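You operate a simulated robot arm through the tools that you are given. There is no shell and no other tool. Be economical: measure what you need, move in short steps, check, and stop when the job is done.

You run a simulated robot arm. Do the job below in one go: nothing can be reset, and whatever is moved stays where it is left.

TASK
Gauge the black guide roller and stand the matching end cap on it.
Fine: open the jaw; the cap of that size.

The check looks at the end state, three seconds after you hand in, the way a careful person would. Anything else that was tipped, shoved, dropped, spilled or broken makes it a failure. A push-on lid holds only when it is set on centred and level and pressed home; a screw cap is set on level and turned clockwise until tight.

THE ROBOT
A 6-joint arm with a two-finger parallel gripper, fixed in place. Base frame: the origin is at the foot of the arm, x ahead of it, y to its left, z up; the work surface is at about z = 0. Readings come in mm, degrees, newtons and seconds.
With the tool pointing down near the work surface it reaches from about 140 to 580 mm from the base axis. Its first joint turns from -66.0 to 66.0 degrees. Payload 2.1 kg.
The tool frame sits at the grasp point between the pads (the TCP): z along the fingers, y along the line on which they close. The tips reach 30 mm beyond it. The gripper opens to 94 mm. The fingers are 28 mm wide and 10 mm thick; the gripper's body (50 by 96 mm) begins 55 mm behind the TCP.
Orientation is that of the tool frame in the base frame, as a unit quaternion [x, y, z, w]. With the fingers straight down and closing along the base's y, the tool's x points along the base's -x, its y along +y and its z along -z.

THE INTERFACE
- The arm moves only by the tool drive_tool. Its argument "steps" is a list of rows, each a list of 3 entries, a list of its own where there are three numbers: the opening in per cent of the stroke, from 0 (shut) to 100 (fully open), then the shift along the tool's x, y, z in units of 40 mm (1.0 is 40 mm), then the turn, a rotation vector about the tool's x, y, z in units of 4 degrees (1.0 is 4 degrees). In form: [[claw, [dx, dy, dz], [wx, wy, wz]], ...]. A call has 1 to 12 rows; each row shifts and turns the commanded pose from where the row before left it, along the tool's axes as they then stand. A call with a number of a shift or a turn outside -1 to 1 is refused whole. Rows are played at 5 a second. More than 50 mm and 8.6 degrees between two rows, or a gripper value outside its range, and nothing of the call is played. Where a pose cannot be reached the arm comes as near as it can. A force on the tool above 50 N (or 10 N above the force at the start of the call, whichever is more), or a blocked arm, ends the call early, and 0.2 s more pass. The fingers move at their own pace (about 72 mm/s each) and stop on an object; they squeeze with about 26 N. The grip force told is the motor's: it shows also when the fingers shut on nothing. Time passes only in rows, and 0.2 s behind the last, so rows that do not move let the fingers close. The reply holds the time, the measured pose of the TCP, the force on the tool along the base axes, the opening and the grip force, in the units named above and with some noise, with the torque about the TCP (base axes, N m) and any sound that the robot's microphone picked up, and new pictures: "show" is both (left out), scene, wrist or none.
- Cameras (640 x 400 px; columns grow to the right, rows downward): "scene" is fixed at [53.5, -370.4, 482]; the picture's right is [0.80, -0.60, 0.00], its down [-0.36, -0.48, -0.80] and it looks along [0.48, 0.64, -0.60] (base axes); focal length 367 px, centre (320, 200). "wrist" rides on the gripper at [76, 14, -102] in the tool frame; the picture's right is [-0.18, 0.98, 0.00], its down [-0.75, -0.14, -0.64] and it looks along [-0.63, -0.12, 0.77] (tool axes); focal length 243 px, centre (320, 200). There is no depth. A picture from a camera that has moved, and an enlarged one, comes with that camera's place and axes in the base frame and with its lens.
- zoom(camera, box): a new picture of the part [left, top, right, bottom] of that camera's present view, enlarged. The clock stands still meanwhile.
- hand_in(): hands the job in; it is judged then, once.

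Work in short steps. Places have to be worked out from the pictures, the camera data and where the tool is seen: move nearer, look again, correct. Check each grasp and each placing, and mend what went wrong. You have 120 turns and 200 pictures in all, those below and enlarged ones among them. Open the gripper and draw the arm clear of the work before you hand the job in, unless the task says otherwise; then end with one line.

The tools are called after "Request:" as a command line: name --argument value ..., lists and objects as JSON in quotes. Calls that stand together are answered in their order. drive_tool: Moves the arm, as the interface text tells. Its arguments: {"type":"object","properties":{"steps":{"type":"array"},"show":{"type":"string","enum":["both","scene","wrist","none"]}},"required":["steps"]} The other tools are called the same way: zoom (camera, box) takes an enlarged picture of a part of a camera's view; hand_in () hands the job in.

At the start:

```text
clock: 0.0
eef_pos: [346.3, -6.6, 251.7]
tool_rot: [0.0, 1.0, 0.0, 0.0]
force: [-0.1, -0.5, -0.4]
ft_torque: [0.04, 0.0, 0.02]
grip_width: 94.0
grasp_force: 0.0
```

scene: 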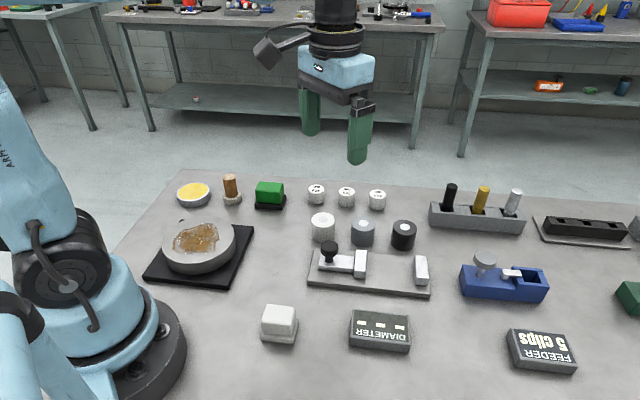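
wrist: 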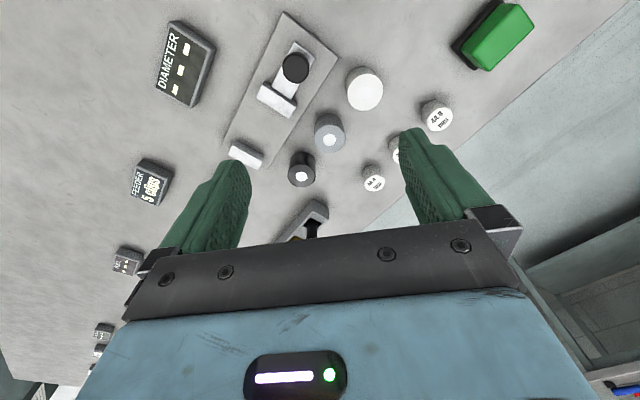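

I'll look closely at the gauge, the rollers, the caps and the display before moving.

Request:
zoom --camera "scene" --box '[290, 170, 450, 270]'

Request:
zoom --camera "scene" --box '[290, 230, 450, 360]'

Request:
zoom --camera "wrist" --box '[140, 0, 480, 220]'

```text
4.00 times, centred on (370, 220) of scene
camera zoom: at [53.5, -370.4, 482.0], right [0.8, -0.6, 0.0], down [-0.36, -0.48, -0.8], along [0.48, 0.64, -0.6], focal length 1469 px, centre (120, 120)
```

zoom: 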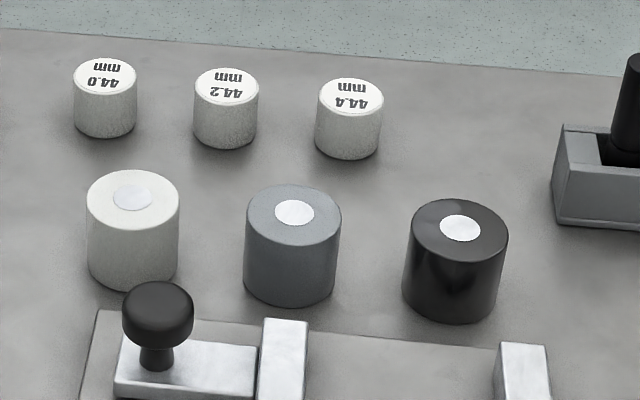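

```text
3.08 times, centred on (370, 295) of scene
camera zoom: at [53.5, -370.4, 482.0], right [0.8, -0.6, 0.0], down [-0.36, -0.48, -0.8], along [0.48, 0.64, -0.6], focal length 1130 px, centre (166, -92)
```

zoom: 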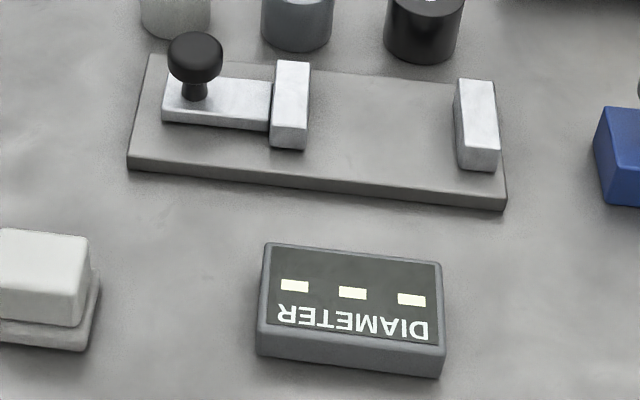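

```text
1.82 times, centred on (310, 110) of wrist
camera zoom: at [271.7, 7.6, 352.8], right [0.18, 0.98, 0.0], down [0.75, -0.14, 0.64], along [0.63, -0.12, -0.77], focal length 441 px, centre (338, 364)
```

zoom: 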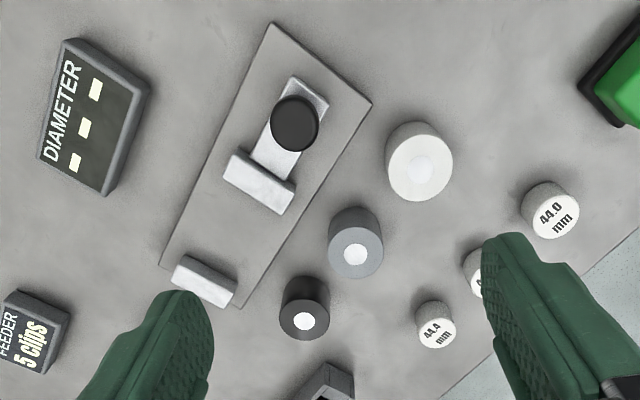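

The black roller is about 44 mm across, centred near (482,-56). The gauge and the row of rollers are turned 45°, so I turn the tool 45° to close across the gauge (along [0.71,0.71]).

Request:
drive_tool --steps '[[100, [0, 0, 0], [0, 0, 1]], [100, [0, 0, 0], [0, 0, 1]], [100, [0, 0, 0], [0, 0, 1]], [100, [0, 0, 0], [0, 0, 1]], [100, [0, 0, 0], [0, 0, 1]], [100, [0, 0, 0], [0, 0, 1]], [100, [0, 0, 0], [0, 0, 1]], [100, [0, 0, 0], [0, 0, 1]], [100, [0, 0, 0], [0, 0, 1]], [100, [0, 0, 0], [0, 0, 1]], [100, [0, 0, 0], [0, 0, 1]], [100, [0, 0, 0], [0, 0, 0.25]]]' --show "wrist"

```text
clock: 2.6
eef_pos: [347.0, -7.3, 249.6]
tool_rot: [0.384, 0.924, 0.0, 0.0]
force: [0.5, 0.0, -0.6]
ft_torque: [-0.01, 0.03, 0.01]
grip_width: 94.1
grasp_force: 0.0
camera wrist: at [304.3, 57.6, 352.6], right [0.83, 0.56, 0.0], down [0.43, -0.63, 0.64], along [0.36, -0.53, -0.77], focal length 243 px, centre (320, 200)
```

wrist: 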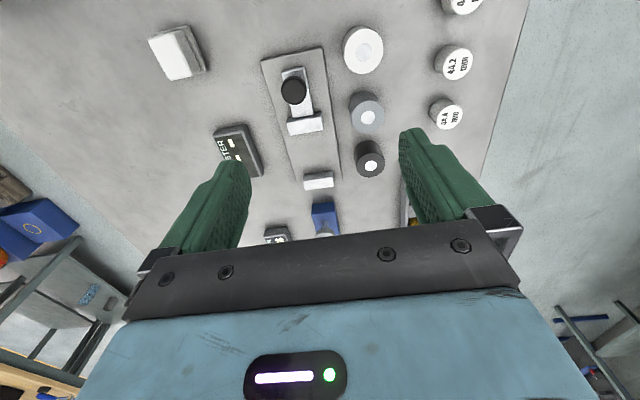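

Orientation is right (tool x = -slide axis, tool y = across). I now move over the black roller, at z about 130 with the tips at about 100.

Request:
drive_tool --steps '[[100, [-0.8, 0.4, 0], [0, 0, 0]], [100, [-0.8, 0.4, 0], [0, 0, 0]], [100, [-0.8, 0.4, 0.5], [0, 0, 0]], [100, [-0.84, 0.32, 0.8], [0, 0, 0]], [68, [0, 0, 0.9], [0, 0, 0]], [68, [0, 0, 0.7], [0, 0, 0]], [68, [0, 0, 0], [0, 0, 0]]]'

```text
clock: 4.2
eef_pos: [481.8, -54.1, 133.4]
tool_rot: [0.383, 0.924, 0.001, 0.0]
force: [-0.6, 0.3, -0.6]
ft_torque: [-0.03, 0.0, -0.02]
grip_width: 63.8
grasp_force: 0.1
camera wrist: at [437.7, 9.3, 235.5], right [0.83, 0.56, 0.0], down [0.43, -0.63, 0.64], along [0.36, -0.53, -0.77], focal length 243 px, centre (320, 200)
```

scene: 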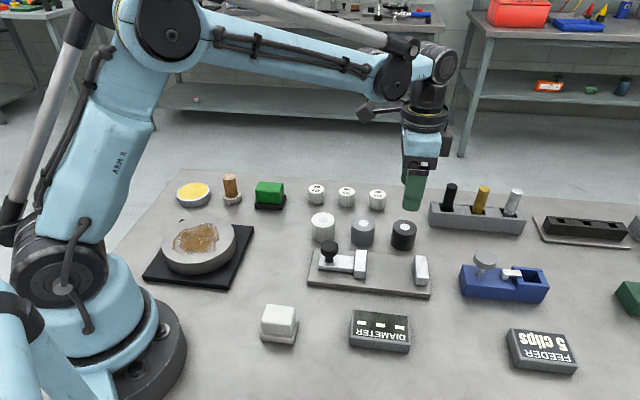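
wrist: 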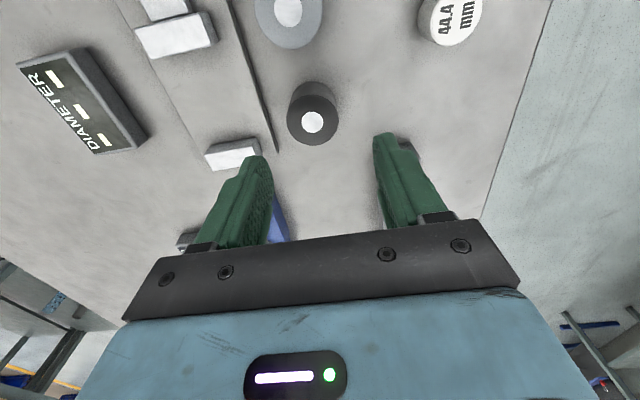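

The wrist view puts the roller near (478,-59), so I correct about 4 mm across. I go down to just above it and check again.

Request:
drive_tool --steps '[[68, [-0.02, -0.11, 0.4], [0, 0, 0]], [68, [0, 0, 0.8], [0, 0, 0]], [68, [0, 0, 0], [0, 0, 0]]]'

Request:
zoom --camera "scene" --box '[350, 160, 470, 260]'

```text
clock: 5.0
eef_pos: [478.4, -59.6, 86.8]
tool_rot: [0.383, 0.924, 0.0, 0.001]
force: [-0.5, -0.1, 0.3]
ft_torque: [0.0, 0.01, 0.0]
grip_width: 63.6
grasp_force: 0.1
camera wrist: at [434.9, 5.1, 188.9], right [0.83, 0.56, 0.0], down [0.43, -0.63, 0.64], along [0.36, -0.53, -0.77], focal length 243 px, centre (320, 200)
```

scene: 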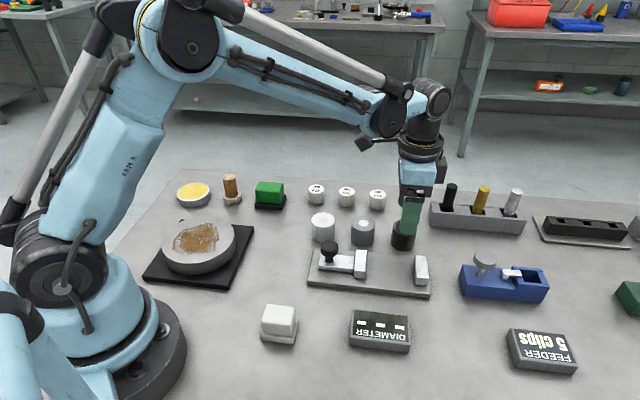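
wrist: 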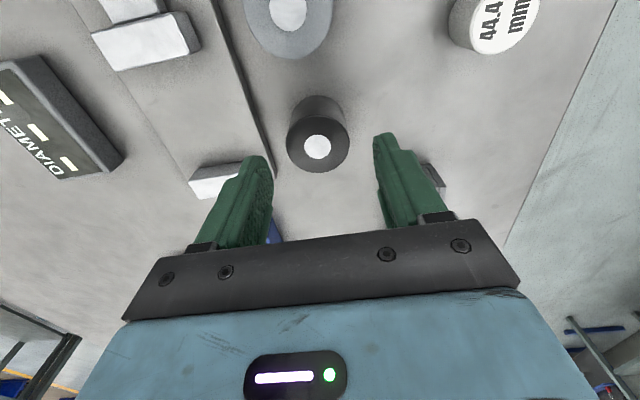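

```text
4.00 times, centred on (410, 210) of scene
camera zoom: at [53.5, -370.4, 482.0], right [0.8, -0.6, 0.0], down [-0.36, -0.48, -0.8], along [0.48, 0.64, -0.6], focal length 1469 px, centre (-40, 160)
```

zoom: 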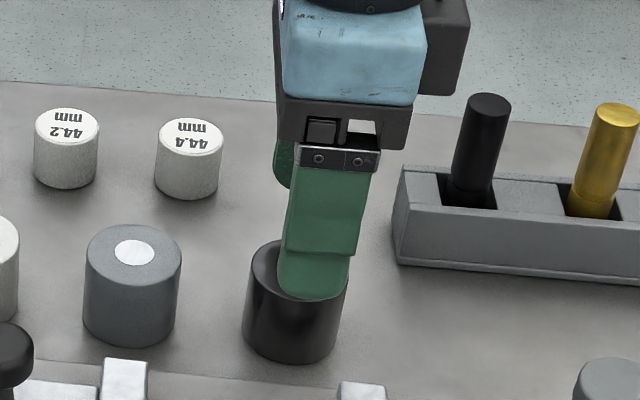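

The roller is centred under the tool, about (478,-60). I lower to z about 46 and close on it.

Request:
drive_tool --steps '[[68, [0, 0, 0.5], [0, 0, 0]], [68, [0, 0, 0.52], [0, 0, 0]], [68, [0, 0, 0], [0, 0, 0]], [0, [0, 0, 0], [0, 0, 0]], [0, [0, 0, 0], [0, 0, 0]], [0, [0, 0, 0], [0, 0, 0]]]'

```text
clock: 6.4
eef_pos: [479.8, -58.1, 47.7]
tool_rot: [0.383, 0.924, 0.0, 0.0]
force: [-0.2, -0.3, 0.2]
ft_torque: [0.05, 0.02, 0.01]
grip_width: 43.1
grasp_force: 25.5
camera wrist: at [436.2, 5.0, 149.2], right [0.83, 0.56, 0.0], down [0.43, -0.63, 0.64], along [0.36, -0.53, -0.77], focal length 243 px, centre (320, 200)
```

scene: 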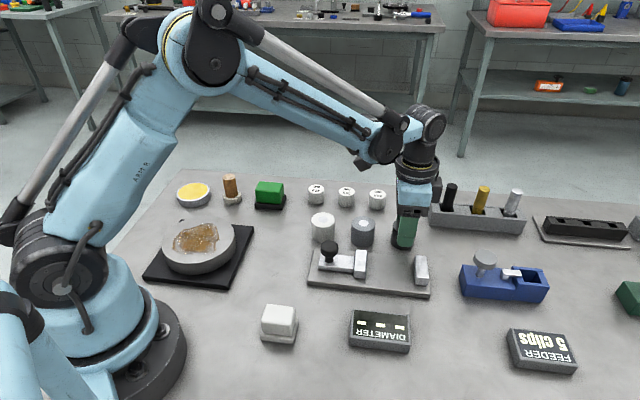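
wrist: 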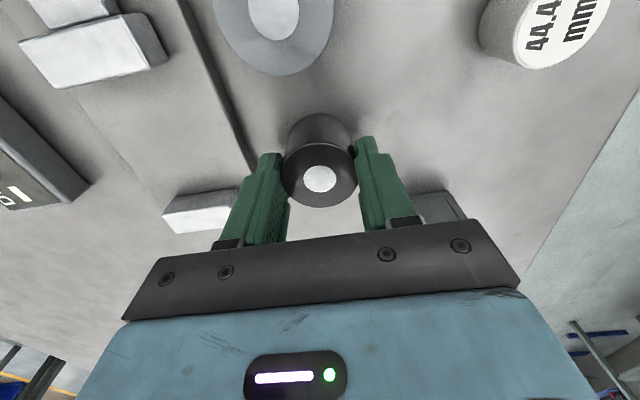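

Gripped (43.1 mm reading, 25.5 N). I lift 60 mm, shift 81 mm across toward the gauge and slightly back from the fixed jaw, then look.

Request:
drive_tool --steps '[[0, [0, 0, -0.5], [0, 0, 0]], [0, [0, 0, -0.6], [0, 0, 0]], [0, [0, 0, -0.4], [0, 0, 0]], [0, [0.1, -0.7, 0], [0, 0, 0]], [0, [0.1, -0.7, 0], [0, 0, 0]], [0, [0, -0.63, 0], [0, 0, 0]], [0, [0, 0, 0], [0, 0, 0]]]'

Request:
zoom --camera "scene" --box '[300, 200, 460, 300]'

```text
clock: 8.0
eef_pos: [416.2, -112.4, 106.1]
tool_rot: [0.383, 0.924, -0.001, 0.0]
force: [-0.5, 0.1, -2.1]
ft_torque: [0.03, 0.01, 0.01]
grip_width: 43.0
grasp_force: 25.8
camera wrist: at [372.3, -48.6, 208.9], right [0.82, 0.57, 0.0], down [0.43, -0.63, 0.64], along [0.36, -0.53, -0.77], focal length 243 px, centre (320, 200)
```

scene: 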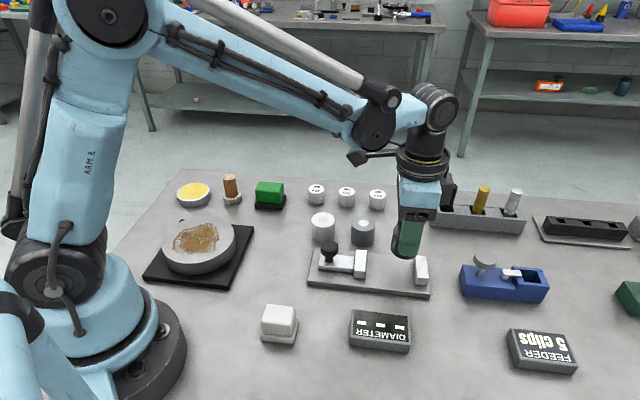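
wrist: 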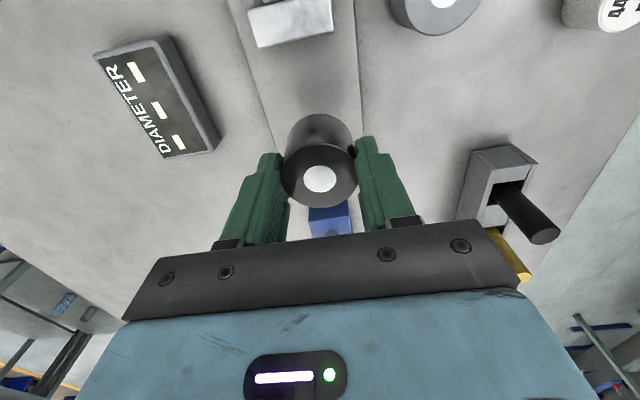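

```text
4.00 times, centred on (380, 250) of scene
camera zoom: at [53.5, -370.4, 482.0], right [0.8, -0.6, 0.0], down [-0.36, -0.48, -0.8], along [0.48, 0.64, -0.6], focal length 1469 px, centre (80, 0)
```

zoom: 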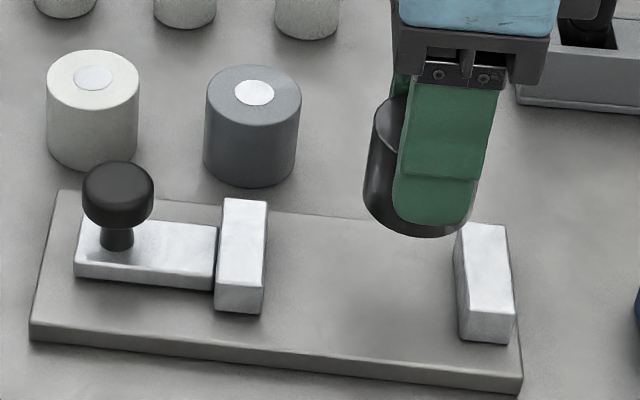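

From the picture the fixed jaw's face is at about s=398.5 along the slide, with the jaws centred at q≈218. The roller sits with about 3 mm to spare, so I ease back 2 mm, centre it, and go down to just above the plate.

Request:
drive_tool --steps '[[0, [0.05, 0.08, 0.3], [0, 0, 0]], [0, [0, 0, 0.5], [0, 0, 0]], [0, [0, 0, 0.3], [0, 0, 0]], [0, [0, 0, 0], [0, 0, 0]]]'

Request:
zoom --camera "scene" --box '[300, 200, 460, 300]'

```text
clock: 9.0
eef_pos: [416.9, -107.8, 62.3]
tool_rot: [0.383, 0.924, 0.001, 0.001]
force: [0.3, -0.1, -2.5]
ft_torque: [0.03, -0.01, -0.03]
grip_width: 43.1
grasp_force: 25.2
camera wrist: at [373.8, -44.1, 164.0], right [0.83, 0.56, 0.0], down [0.43, -0.63, 0.64], along [0.36, -0.53, -0.77], focal length 243 px, centre (320, 200)
```

scene: 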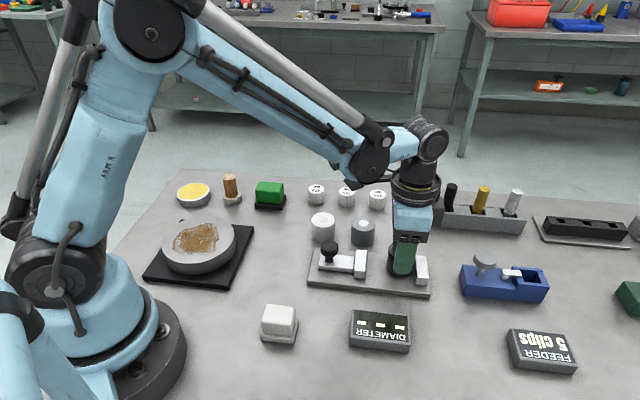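
wrist: 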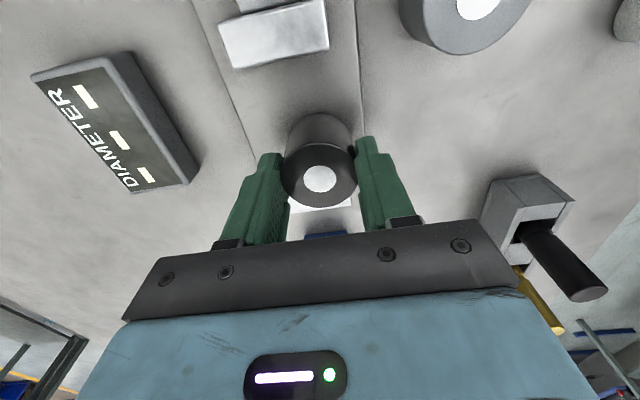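

```text
4.00 times, centred on (380, 250) of scene
camera zoom: at [53.5, -370.4, 482.0], right [0.8, -0.6, 0.0], down [-0.36, -0.48, -0.8], along [0.48, 0.64, -0.6], focal length 1469 px, centre (80, 0)
```

zoom: 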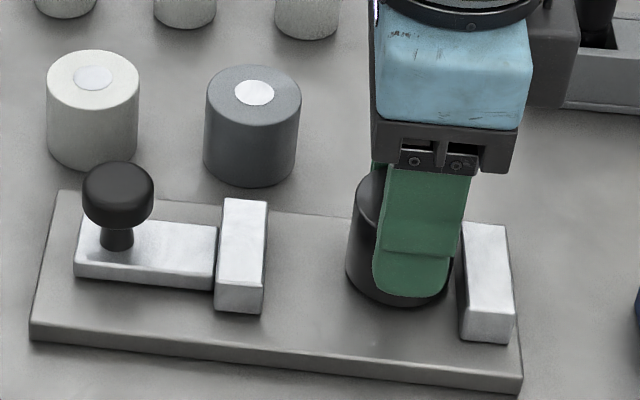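

Clear of the jaw, as planned. I lower in small steps until the force shows contact with the plate.

Request:
drive_tool --steps '[[0, [0, 0, 0.05], [0, 0, 0]], [0, [0, 0, 0.05], [0, 0, 0]], [0, [0, 0, 0.025], [0, 0, 0]], [0, [0, 0, 0], [0, 0, 0]]]' --show "none"

```text
clock: 10.0
eef_pos: [417.0, -107.4, 58.0]
tool_rot: [0.383, 0.924, 0.001, 0.001]
force: [5.2, -1.2, 18.4]
ft_torque: [-0.12, -0.01, 0.03]
grip_width: 43.1
grasp_force: 25.9
```

Contact with the plate at z=58 (plate about 10 mm high). I open and rise straight up.

Request:
drive_tool --steps '[[0, [0, 0, -0.015], [0, 0, 0]], [66, [0, 0, 0], [0, 0, 0]], [66, [0, 0, 0], [0, 0, 0]], [66, [0, 0, -0.6], [0, 0, 0]], [66, [0, 0, -1], [0, 0, 0]], [66, [0, 0, -0.6], [0, 0, 0]], [66, [0, 0, 0], [0, 0, 0]]]'

Request:
zoom --camera "scene" --box '[300, 220, 460, 320]'

```text
clock: 11.6
eef_pos: [417.5, -107.2, 146.2]
tool_rot: [0.382, 0.924, 0.0, 0.0]
force: [-0.4, -0.3, 0.0]
ft_torque: [-0.01, -0.02, 0.0]
grip_width: 61.8
grasp_force: 0.1
camera wrist: at [374.2, -42.9, 248.7], right [0.83, 0.56, 0.0], down [0.43, -0.63, 0.64], along [0.36, -0.53, -0.77], focal length 243 px, centre (320, 200)
```

scene: 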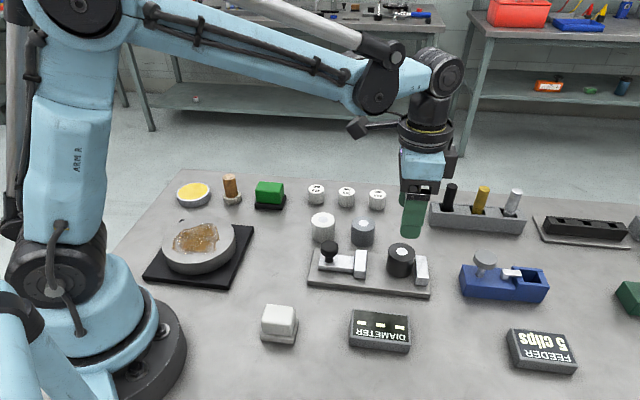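
wrist: 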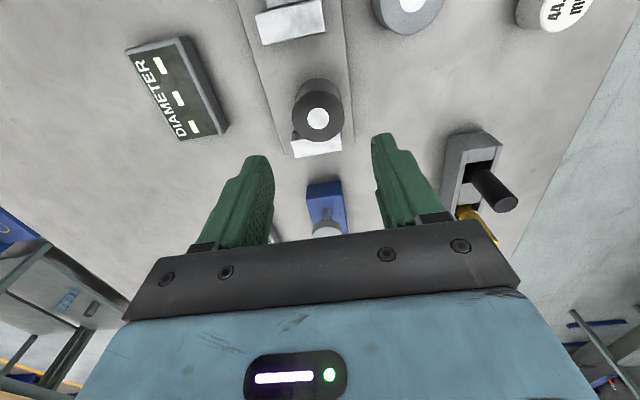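

```text
4.00 times, centred on (380, 270) of scene
camera zoom: at [53.5, -370.4, 482.0], right [0.8, -0.6, 0.0], down [-0.36, -0.48, -0.8], along [0.48, 0.64, -0.6], focal length 1469 px, centre (80, -80)
```

zoom: 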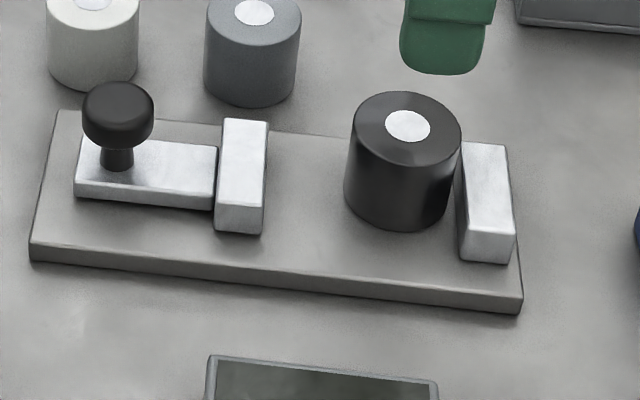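

The roller stands between the jaws. The knob works out at (331,-27), centre z≈51, about 30 mm wide. I move over it.

Request:
drive_tool --steps '[[60, [0.7, 0, 0], [0, 0, 0]], [60, [0.75, -0.05, 0], [0, 0, 0]], [60, [0.75, -0.05, 0], [0, 0, 0]], [60, [0.75, -0.01, 0], [0, 0, 0]], [60, [0, 0, 0.6], [0, 0, 0]], [60, [0, 0, 0], [0, 0, 0]]]'

Request:
zoom --camera "scene" --box '[270, 190, 430, 290]'

```text
clock: 13.0
eef_pos: [329.9, -26.0, 122.7]
tool_rot: [0.383, 0.924, 0.0, -0.001]
force: [1.0, 0.0, -0.7]
ft_torque: [-0.01, 0.02, -0.04]
grip_width: 56.3
grasp_force: 0.1
camera wrist: at [286.6, 37.9, 224.4], right [0.83, 0.56, 0.0], down [0.43, -0.63, 0.64], along [0.36, -0.53, -0.77], focal length 243 px, centre (320, 200)
```

scene: 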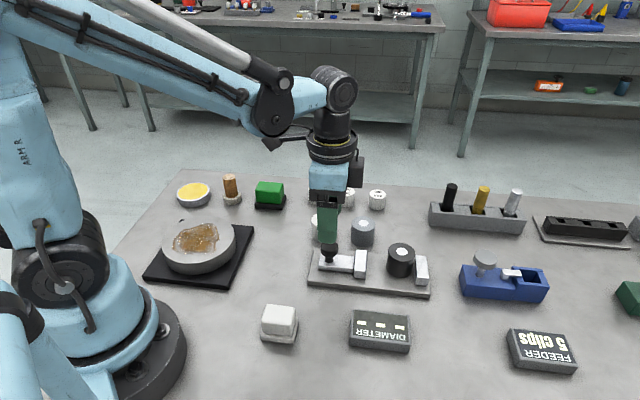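
wrist: 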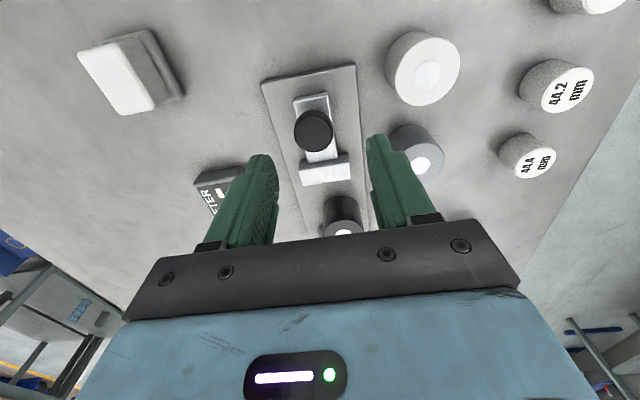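

```text
4.00 times, centred on (350, 240) of scene
camera zoom: at [53.5, -370.4, 482.0], right [0.8, -0.6, 0.0], down [-0.36, -0.48, -0.8], along [0.48, 0.64, -0.6], focal length 1469 px, centre (200, 40)
```

zoom: 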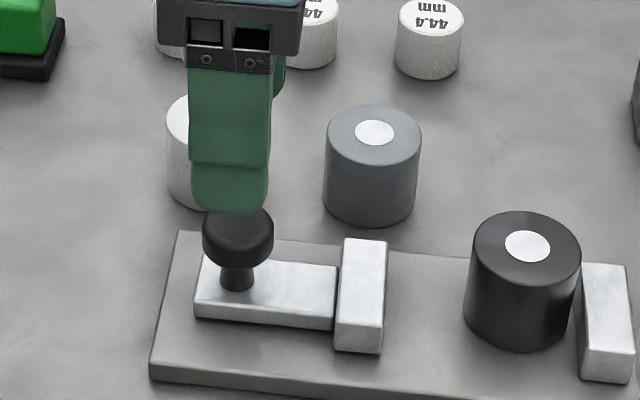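

Wrist view puts the knob at about (327,-26), within 3 mm of my tool. I lower around it (tips at about z 32) and close.

Request:
drive_tool --steps '[[60, [0.05, -0.04, 0.5], [0, 0, 0]], [60, [0, 0, 0.6], [0, 0, 0]], [60, [0, 0, 0.4], [0, 0, 0]], [60, [0, 0, 0], [0, 0, 0]], [0, [0, 0, 0], [0, 0, 0]], [0, [0, 0, 0], [0, 0, 0]], [0, [0, 0, 0], [0, 0, 0]]]'

Request:
zoom --camera "scene" --box '[270, 190, 430, 290]'

```text
clock: 14.6
eef_pos: [327.2, -29.0, 62.3]
tool_rot: [0.384, 0.923, -0.004, -0.002]
force: [-24.4, -26.2, -16.2]
ft_torque: [0.15, 0.28, -0.14]
grip_width: 29.1
grasp_force: 44.8
camera wrist: at [283.8, 35.5, 163.2], right [0.83, 0.56, -0.01], down [0.44, -0.63, 0.64], along [0.36, -0.54, -0.77], focal length 243 px, centre (320, 200)
```

scene: 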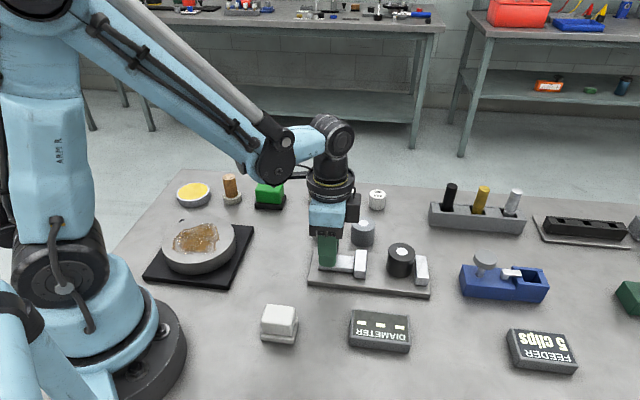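
wrist: 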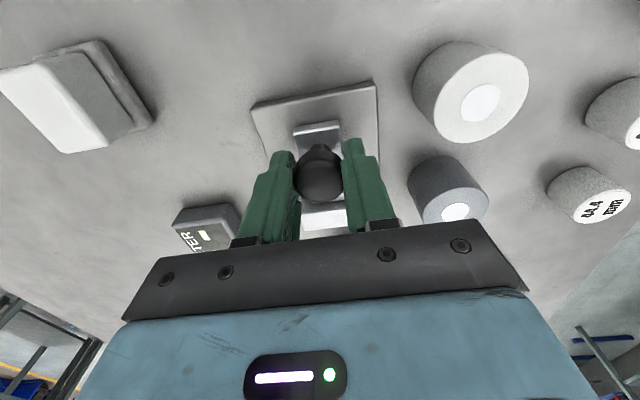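

```text
4.00 times, centred on (350, 240) of scene
camera zoom: at [53.5, -370.4, 482.0], right [0.8, -0.6, 0.0], down [-0.36, -0.48, -0.8], along [0.48, 0.64, -0.6], focal length 1469 px, centre (200, 40)
```

zoom: 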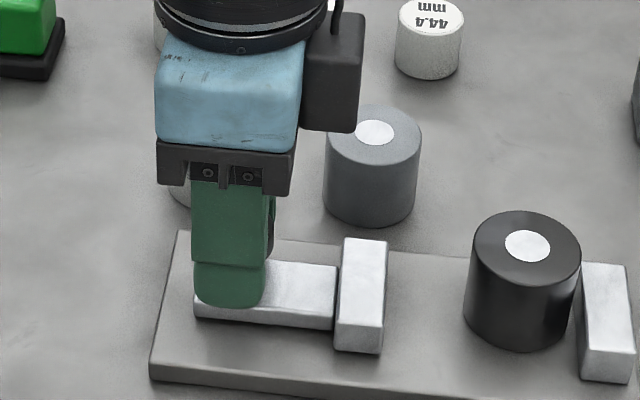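

The knob is gripped, but the tool is being pulled about 36 N across toward -q, so the knob sits slightly off my line. I relax the commanded pose that way.

Request:
drive_tool --steps '[[0, [0, -0.04, 0.01], [0, 0, 0]], [0, [0, -0.02, 0.01], [0, 0, 0]], [0, [0, 0, 0], [0, 0, 0]]]' --show "none"

```text
clock: 15.4
eef_pos: [325.5, -29.9, 61.0]
tool_rot: [0.382, 0.924, -0.002, -0.001]
force: [-16.4, -16.2, 11.0]
ft_torque: [-0.38, 0.41, 0.05]
grip_width: 29.4
grasp_force: 44.8
```

Improving; still about 23 N. I relax a bit more.

Request:
drive_tool --steps '[[0, [0, -0.04, -0.01], [0, 0, 0]], [0, [0, -0.03, 0], [0, 0, 0]], [0, [0, 0, 0], [0, 0, 0]]]' --show "none"

```text
clock: 16.2
eef_pos: [325.6, -29.4, 61.4]
tool_rot: [0.382, 0.924, 0.002, 0.001]
force: [10.7, 3.3, -18.0]
ft_torque: [0.09, -0.15, 0.05]
grip_width: 29.1
grasp_force: 45.1
```

Loads are small now. I push the slide toward the roller about 30 mm first.

Request:
drive_tool --steps '[[0, [-0.1, 0.01, 0.005], [0, 0, 0]], [0, [-0.1, 0, 0], [0, 0, 0]], [0, [-0.1, 0, 0], [0, 0, 0]], [0, [-0.1, 0, 0], [0, 0, 0]], [0, [-0.1, 0, 0], [0, 0, 0]], [0, [-0.1, 0, 0], [0, 0, 0]], [0, [-0.1, 0, 0], [0, 0, 0]], [0, [0, 0, 0], [0, 0, 0]]]' --show "scene"

Request:
zoom --camera "scene" --box '[300, 220, 460, 320]'

```text
clock: 18.0
eef_pos: [345.8, -49.3, 61.0]
tool_rot: [0.383, 0.924, 0.003, 0.001]
force: [17.9, 18.6, 39.4]
ft_torque: [0.41, -0.4, 0.05]
grip_width: 29.3
grasp_force: 45.1
```

scene: 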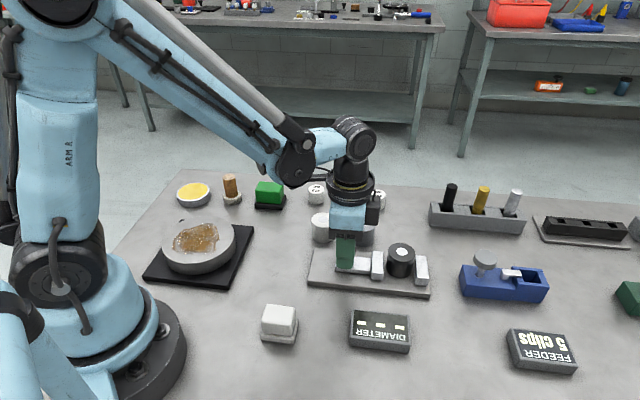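

```text
4.00 times, centred on (380, 270) of scene
camera zoom: at [53.3, -370.4, 482.1], right [0.8, -0.6, 0.0], down [-0.36, -0.48, -0.8], along [0.48, 0.64, -0.6], focal length 1469 px, centre (80, -80)
```

zoom: 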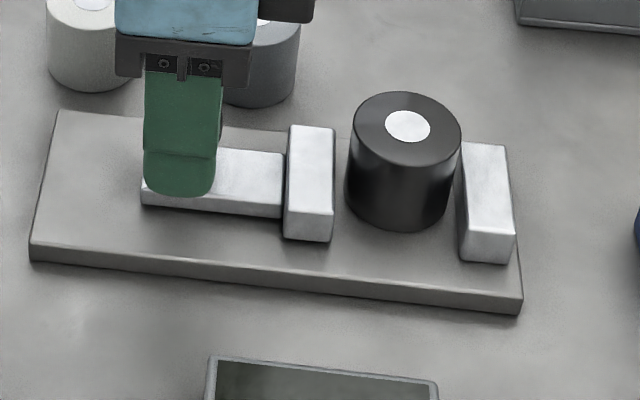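

The slide follows, with about 10 mm to go. I ease the vertical and sideways load and continue in small steps.

Request:
drive_tool --steps '[[0, [0, 0.03, -0.02], [0, 0, 0]], [0, [-0.06, 0.02, -0.01], [0, 0, 0]], [0, [-0.06, 0, 0], [0, 0, 0]], [0, [-0.06, 0, 0], [0, 0, 0]], [0, [0, 0, 0], [0, 0, 0]]]' --show "scene"

Request:
zoom --camera "scene" --box '[300, 240, 460, 360]'

```text
clock: 19.2
eef_pos: [350.5, -54.3, 61.5]
tool_rot: [0.383, 0.924, 0.0, 0.0]
force: [6.5, 9.9, -15.8]
ft_torque: [0.26, 0.04, -0.09]
grip_width: 29.2
grasp_force: 45.4
```

scene: 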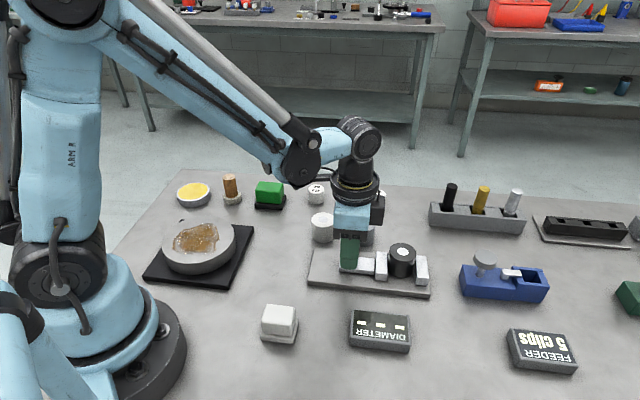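

```text
3.33 times, centred on (380, 300) of scene
camera zoom: at [53.5, -370.4, 482.0], right [0.8, -0.6, 0.0], down [-0.36, -0.48, -0.8], along [0.48, 0.64, -0.6], focal length 1224 px, centre (120, -133)
```

zoom: 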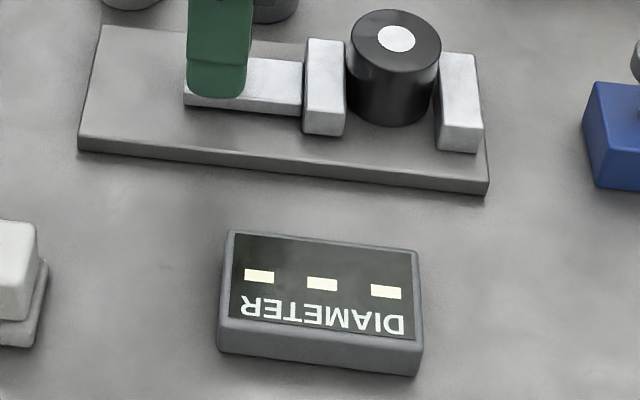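

The jaw has nearly reached the roller. I keep pushing in small steps until it's snug.

Request:
drive_tool --steps '[[0, [-0.05, 0.01, -0.005], [0, 0, 0]], [0, [-0.04, 0, 0], [0, 0, 0]], [0, [-0.04, 0, 0], [0, 0, 0]], [0, [-0.03, 0, 0], [0, 0, 0]], [0, [0, 0, 0], [0, 0, 0]]]' --show "none"

Request:
zoom --camera "scene" --box '[300, 240, 460, 360]'

```text
clock: 20.4
eef_pos: [352.6, -55.4, 61.4]
tool_rot: [0.383, 0.924, -0.001, -0.007]
force: [-32.3, 23.7, 0.7]
ft_torque: [0.39, 0.54, -0.07]
grip_width: 29.3
grasp_force: 45.1
```

```text
3.33 times, centred on (380, 300) of scene
camera zoom: at [53.5, -370.4, 482.0], right [0.8, -0.6, 0.0], down [-0.36, -0.48, -0.8], along [0.48, 0.64, -0.6], focal length 1224 px, centre (120, -133)
```

zoom: 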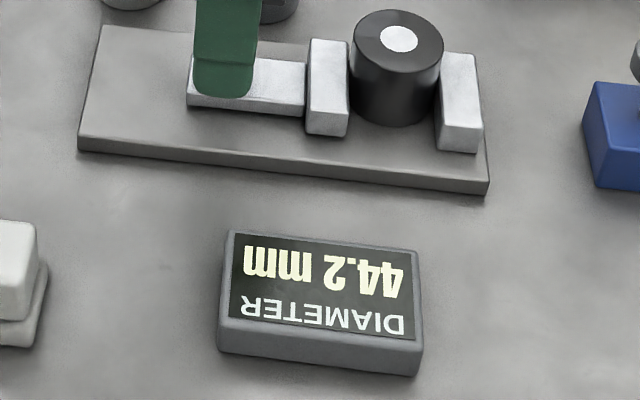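

The display reads 44.2 mm with the jaws clamping at about 40 N. I hold a moment and confirm it is steady.

Request:
drive_tool --steps '[[0, [0.01, 0, 0], [0, 0, 0]], [0, [0, 0, 0], [0, 0, 0]], [0, [0, 0, 0], [0, 0, 0]]]' --show "none"

Request:
zoom --camera "scene" --box '[340, 240, 440, 360]'

```text
clock: 21.2
eef_pos: [353.8, -56.6, 63.5]
tool_rot: [0.382, 0.924, 0.0, -0.007]
force: [-29.6, 20.7, 15.7]
ft_torque: [0.48, 0.66, -0.07]
grip_width: 29.5
grasp_force: 44.7
```

```text
3.33 times, centred on (390, 300) of scene
camera zoom: at [53.4, -370.4, 482.0], right [0.8, -0.6, 0.0], down [-0.36, -0.48, -0.8], along [0.48, 0.64, -0.6], focal length 1224 px, centre (87, -133)
```

zoom: 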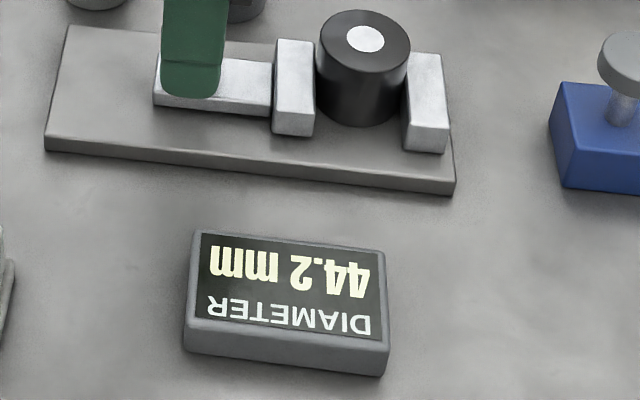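

Confirmed: 44.2 mm. I draw the slide back to open the jaw to about where it was.

Request:
drive_tool --steps '[[0, [0.07, 0, 0], [0, 0, 0]], [0, [0.08, 0, 0], [0, 0, 0]], [0, [0.1, 0, 0], [0, 0, 0]], [0, [0.1, 0, 0], [0, 0, 0]], [0, [0.1, 0, 0], [0, 0, 0]], [0, [0.1, -0.02, 0], [0, 0, 0]], [0, [0.1, -0.02, 0], [0, 0, 0]], [0, [0.1, -0.02, 0], [0, 0, 0]], [0, [0.1, 0, 0], [0, 0, 0]], [0, [0, 0, 0], [0, 0, 0]]]' --show "scene"

Request:
zoom --camera "scene" --box '[300, 240, 460, 360]'

```text
clock: 23.4
eef_pos: [330.5, -34.5, 60.8]
tool_rot: [0.382, 0.924, 0.001, 0.001]
force: [2.7, 1.5, -15.4]
ft_torque: [-0.03, -0.18, 0.07]
grip_width: 29.1
grasp_force: 45.2
```

scene: 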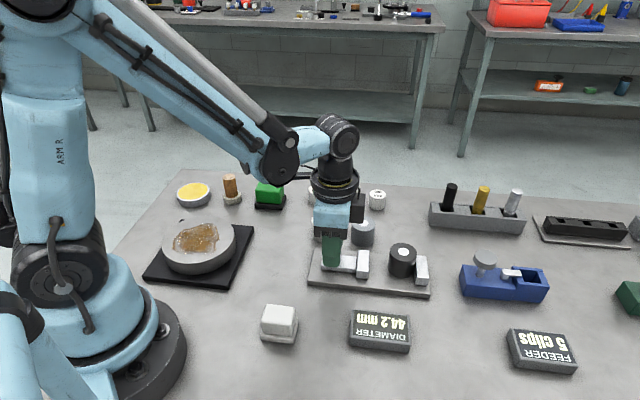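

```text
3.33 times, centred on (380, 300) of scene
camera zoom: at [53.5, -370.4, 482.0], right [0.8, -0.6, 0.0], down [-0.36, -0.48, -0.8], along [0.48, 0.64, -0.6], focal length 1224 px, centre (120, -133)
```

zoom: 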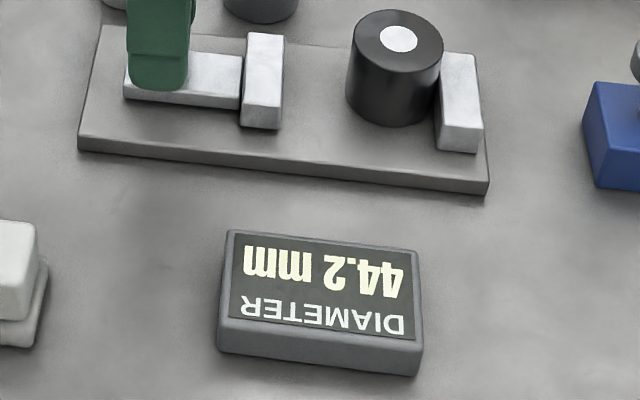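

Open, 6 mm short of its start. I finish drawing it back, release the knob and rise.

Request:
drive_tool --steps '[[0, [0.09, 0, 0], [0, 0, 0]], [0, [0.07, 0, 0], [0, 0, 0]], [0, [0, 0, 0], [0, 0, 0]], [60, [0, 0, 0], [0, 0, 0]], [60, [0, 0, 0], [0, 0, 0]], [60, [0, 0, -0.6], [0, 0, 0]], [60, [0, 0, -0.9], [0, 0, 0]], [60, [0, 0, -0.6], [0, 0, 0]], [60, [0, 0, 0], [0, 0, 0]]]'

Request:
zoom --camera "scene" --box '[300, 170, 460, 290]'

```text
clock: 25.4
eef_pos: [325.4, -29.9, 145.7]
tool_rot: [0.383, 0.924, 0.0, 0.0]
force: [0.0, 0.2, 0.5]
ft_torque: [-0.01, -0.02, 0.0]
grip_width: 56.3
grasp_force: 0.0
camera wrist: at [282.5, 33.4, 248.3], right [0.83, 0.56, 0.0], down [0.43, -0.63, 0.64], along [0.36, -0.53, -0.77], focal length 243 px, centre (320, 200)
```

scene: 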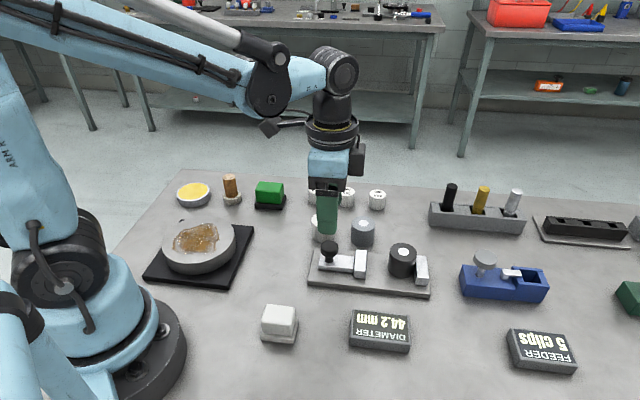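
wrist: 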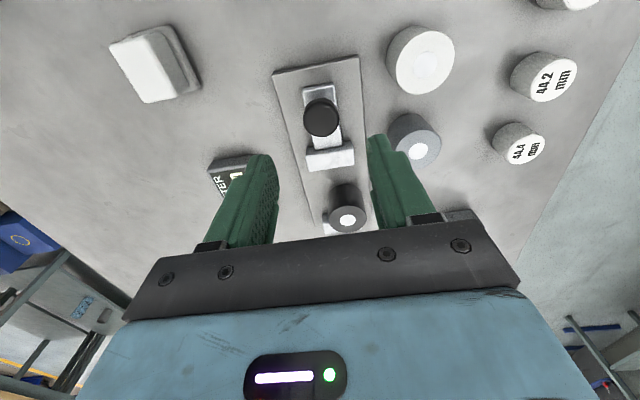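

```text
3.33 times, centred on (380, 230) of scene
camera zoom: at [53.5, -370.4, 482.0], right [0.8, -0.6, 0.0], down [-0.36, -0.48, -0.8], along [0.48, 0.64, -0.6], focal length 1224 px, centre (120, 100)
```

zoom: 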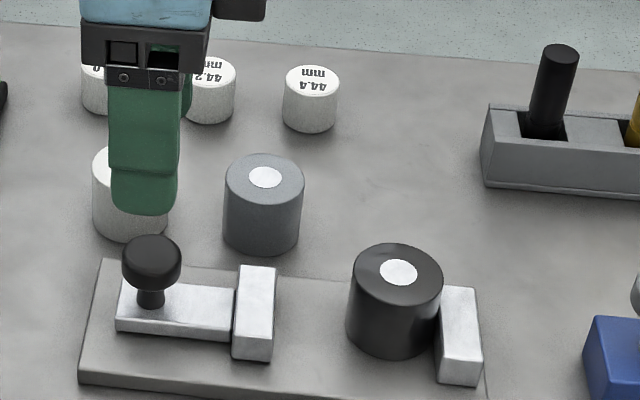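

The jaw is open and the roller stands. The 44.2 cap is the middle one, about (480,103), 34 mm wide and 27 mm high. I move over it.

Request:
drive_tool --steps '[[60, [-0.06, 0.85, 0], [0, 0, 0]], [60, [-0.06, 0.85, 0], [0, 0, 0]], [60, [-0.06, 0.85, 0], [0, 0, 0]], [60, [-0.06, 0.85, 0], [0, 0, 0]], [60, [-0.06, 0.85, 0], [0, 0, 0]], [60, [-0.08, 0.8, 0], [0, 0, 0]], [60, [0, 0, 0.7], [0, 0, 0]], [60, [0, 0, 0], [0, 0, 0]]]'

```text
clock: 27.2
eef_pos: [478.2, 103.4, 120.4]
tool_rot: [0.382, 0.924, 0.0, 0.0]
force: [0.0, 0.1, -0.1]
ft_torque: [0.0, 0.03, -0.02]
grip_width: 56.4
grasp_force: 0.1
camera wrist: at [434.9, 166.1, 221.0], right [0.83, 0.56, 0.0], down [0.43, -0.63, 0.64], along [0.36, -0.53, -0.77], focal length 243 px, centre (320, 200)
```

scene: 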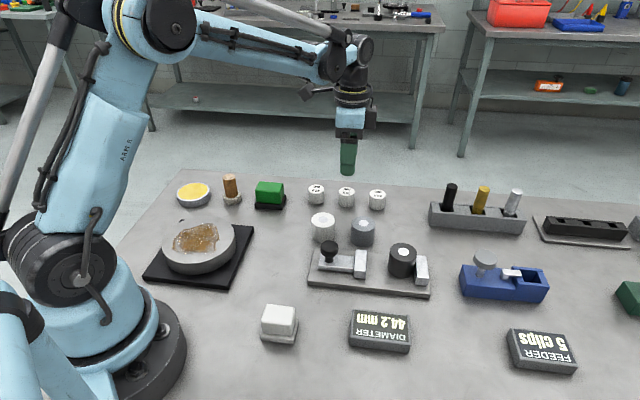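
wrist: 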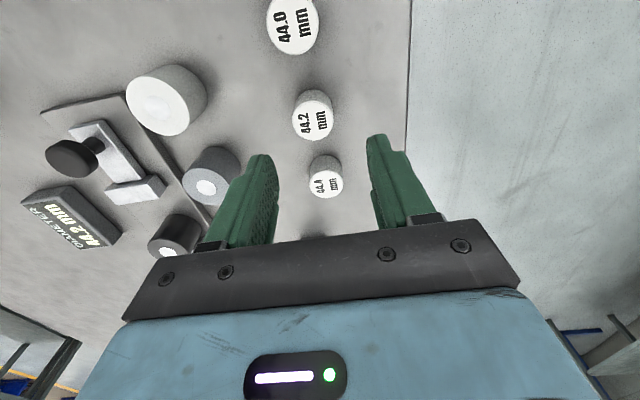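

Correcting about 4 mm across from the wrist view, I go down to just above cap height and check.

Request:
drive_tool --steps '[[60, [0, -0.09, 0.5], [0, 0, 0]], [60, [0, 0, 0.7], [0, 0, 0]], [60, [0, 0, 0.25], [0, 0, 0]], [60, [0, 0, 0], [0, 0, 0]]]'

Request:
zoom --camera "scene" --box '[300, 140, 400, 220]'

```text
clock: 28.2
eef_pos: [475.7, 100.3, 61.1]
tool_rot: [0.383, 0.924, -0.001, 0.0]
force: [-0.3, -0.2, 0.6]
ft_torque: [0.0, 0.01, 0.02]
grip_width: 56.6
grasp_force: 0.0
camera wrist: at [432.2, 164.0, 163.3], right [0.83, 0.56, 0.0], down [0.43, -0.63, 0.64], along [0.36, -0.53, -0.77], focal length 243 px, centre (320, 200)
```

scene: 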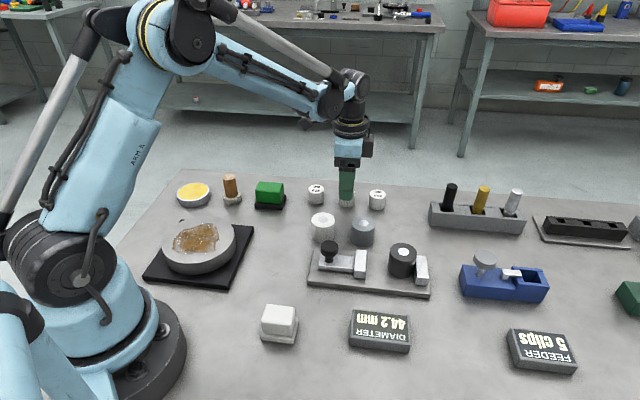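
wrist: 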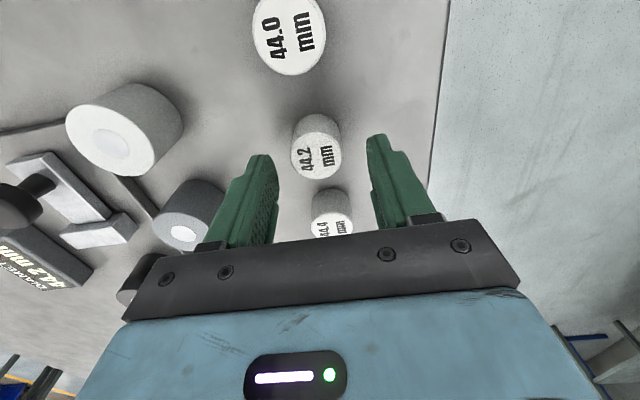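

```text
5.00 times, centred on (350, 180) of scene
camera zoom: at [53.5, -370.4, 482.0], right [0.8, -0.6, 0.0], down [-0.36, -0.48, -0.8], along [0.48, 0.64, -0.6], focal length 1836 px, centre (170, 300)
```

zoom: 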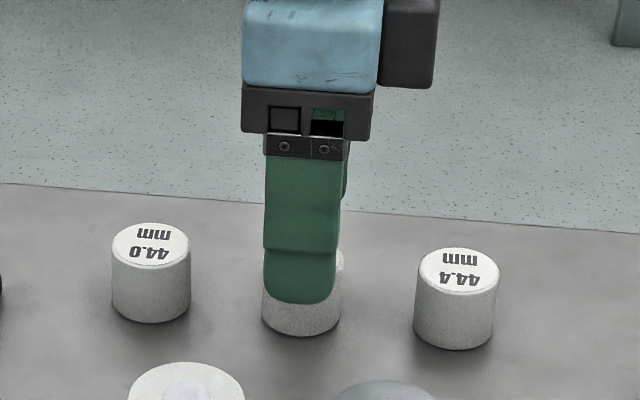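

The label reads 44.2 and the cap is within 2.5 mm of centre. I trim, lower to z 38 and close gently around it.

Request:
drive_tool --steps '[[60, [-0.02, -0.045, 0.3], [0, 0, 0]], [60, [0, 0, 0.27], [0, 0, 0]], [60, [0, 0, 0], [0, 0, 0]], [38, [0, 0, 0], [0, 0, 0]], [0, [0, 0, 0], [0, 0, 0]], [0, [0, 0, 0], [0, 0, 0]], [0, [0, 0, 0], [0, 0, 0]]]'

Request:
zoom --camera "wrist" --box '[220, 100, 420, 240]'

```text
clock: 29.8
eef_pos: [476.7, 98.7, 36.2]
tool_rot: [0.383, 0.924, 0.0, 0.0]
force: [0.3, -1.0, -0.1]
ft_torque: [0.03, -0.02, -0.03]
grip_width: 32.5
grasp_force: 26.1
camera wrist: at [432.4, 162.4, 139.4], right [0.83, 0.56, 0.0], down [0.43, -0.63, 0.64], along [0.36, -0.53, -0.77], focal length 243 px, centre (320, 200)
```

scene: 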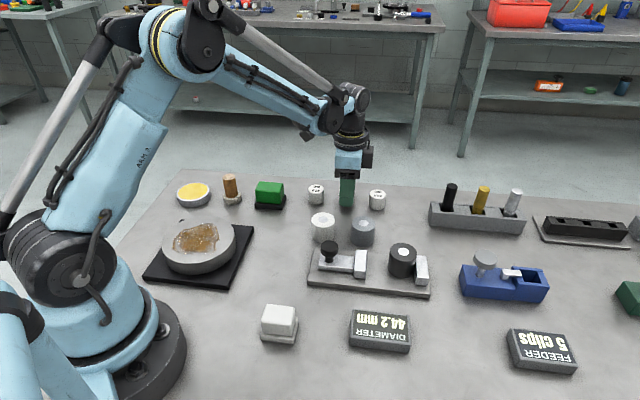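
wrist: 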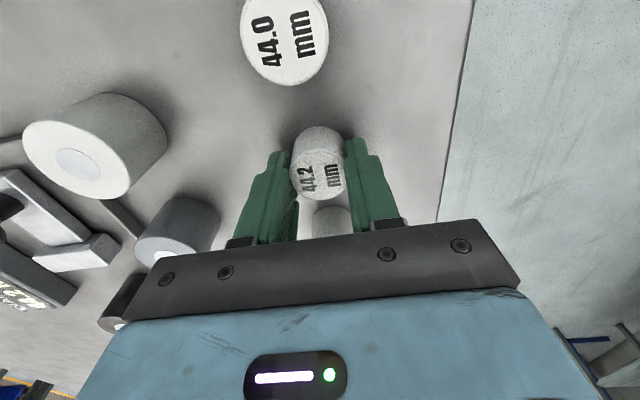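

```text
2.86 times, centred on (320, 170) of wrist
camera zoom: at [432.4, 162.4, 139.4], right [0.83, 0.56, 0.0], down [0.43, -0.63, 0.64], along [0.36, -0.53, -0.77], focal length 693 px, centre (320, 286)
```

zoom: 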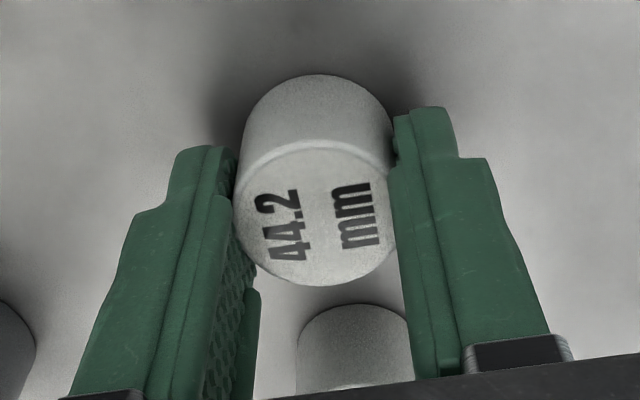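

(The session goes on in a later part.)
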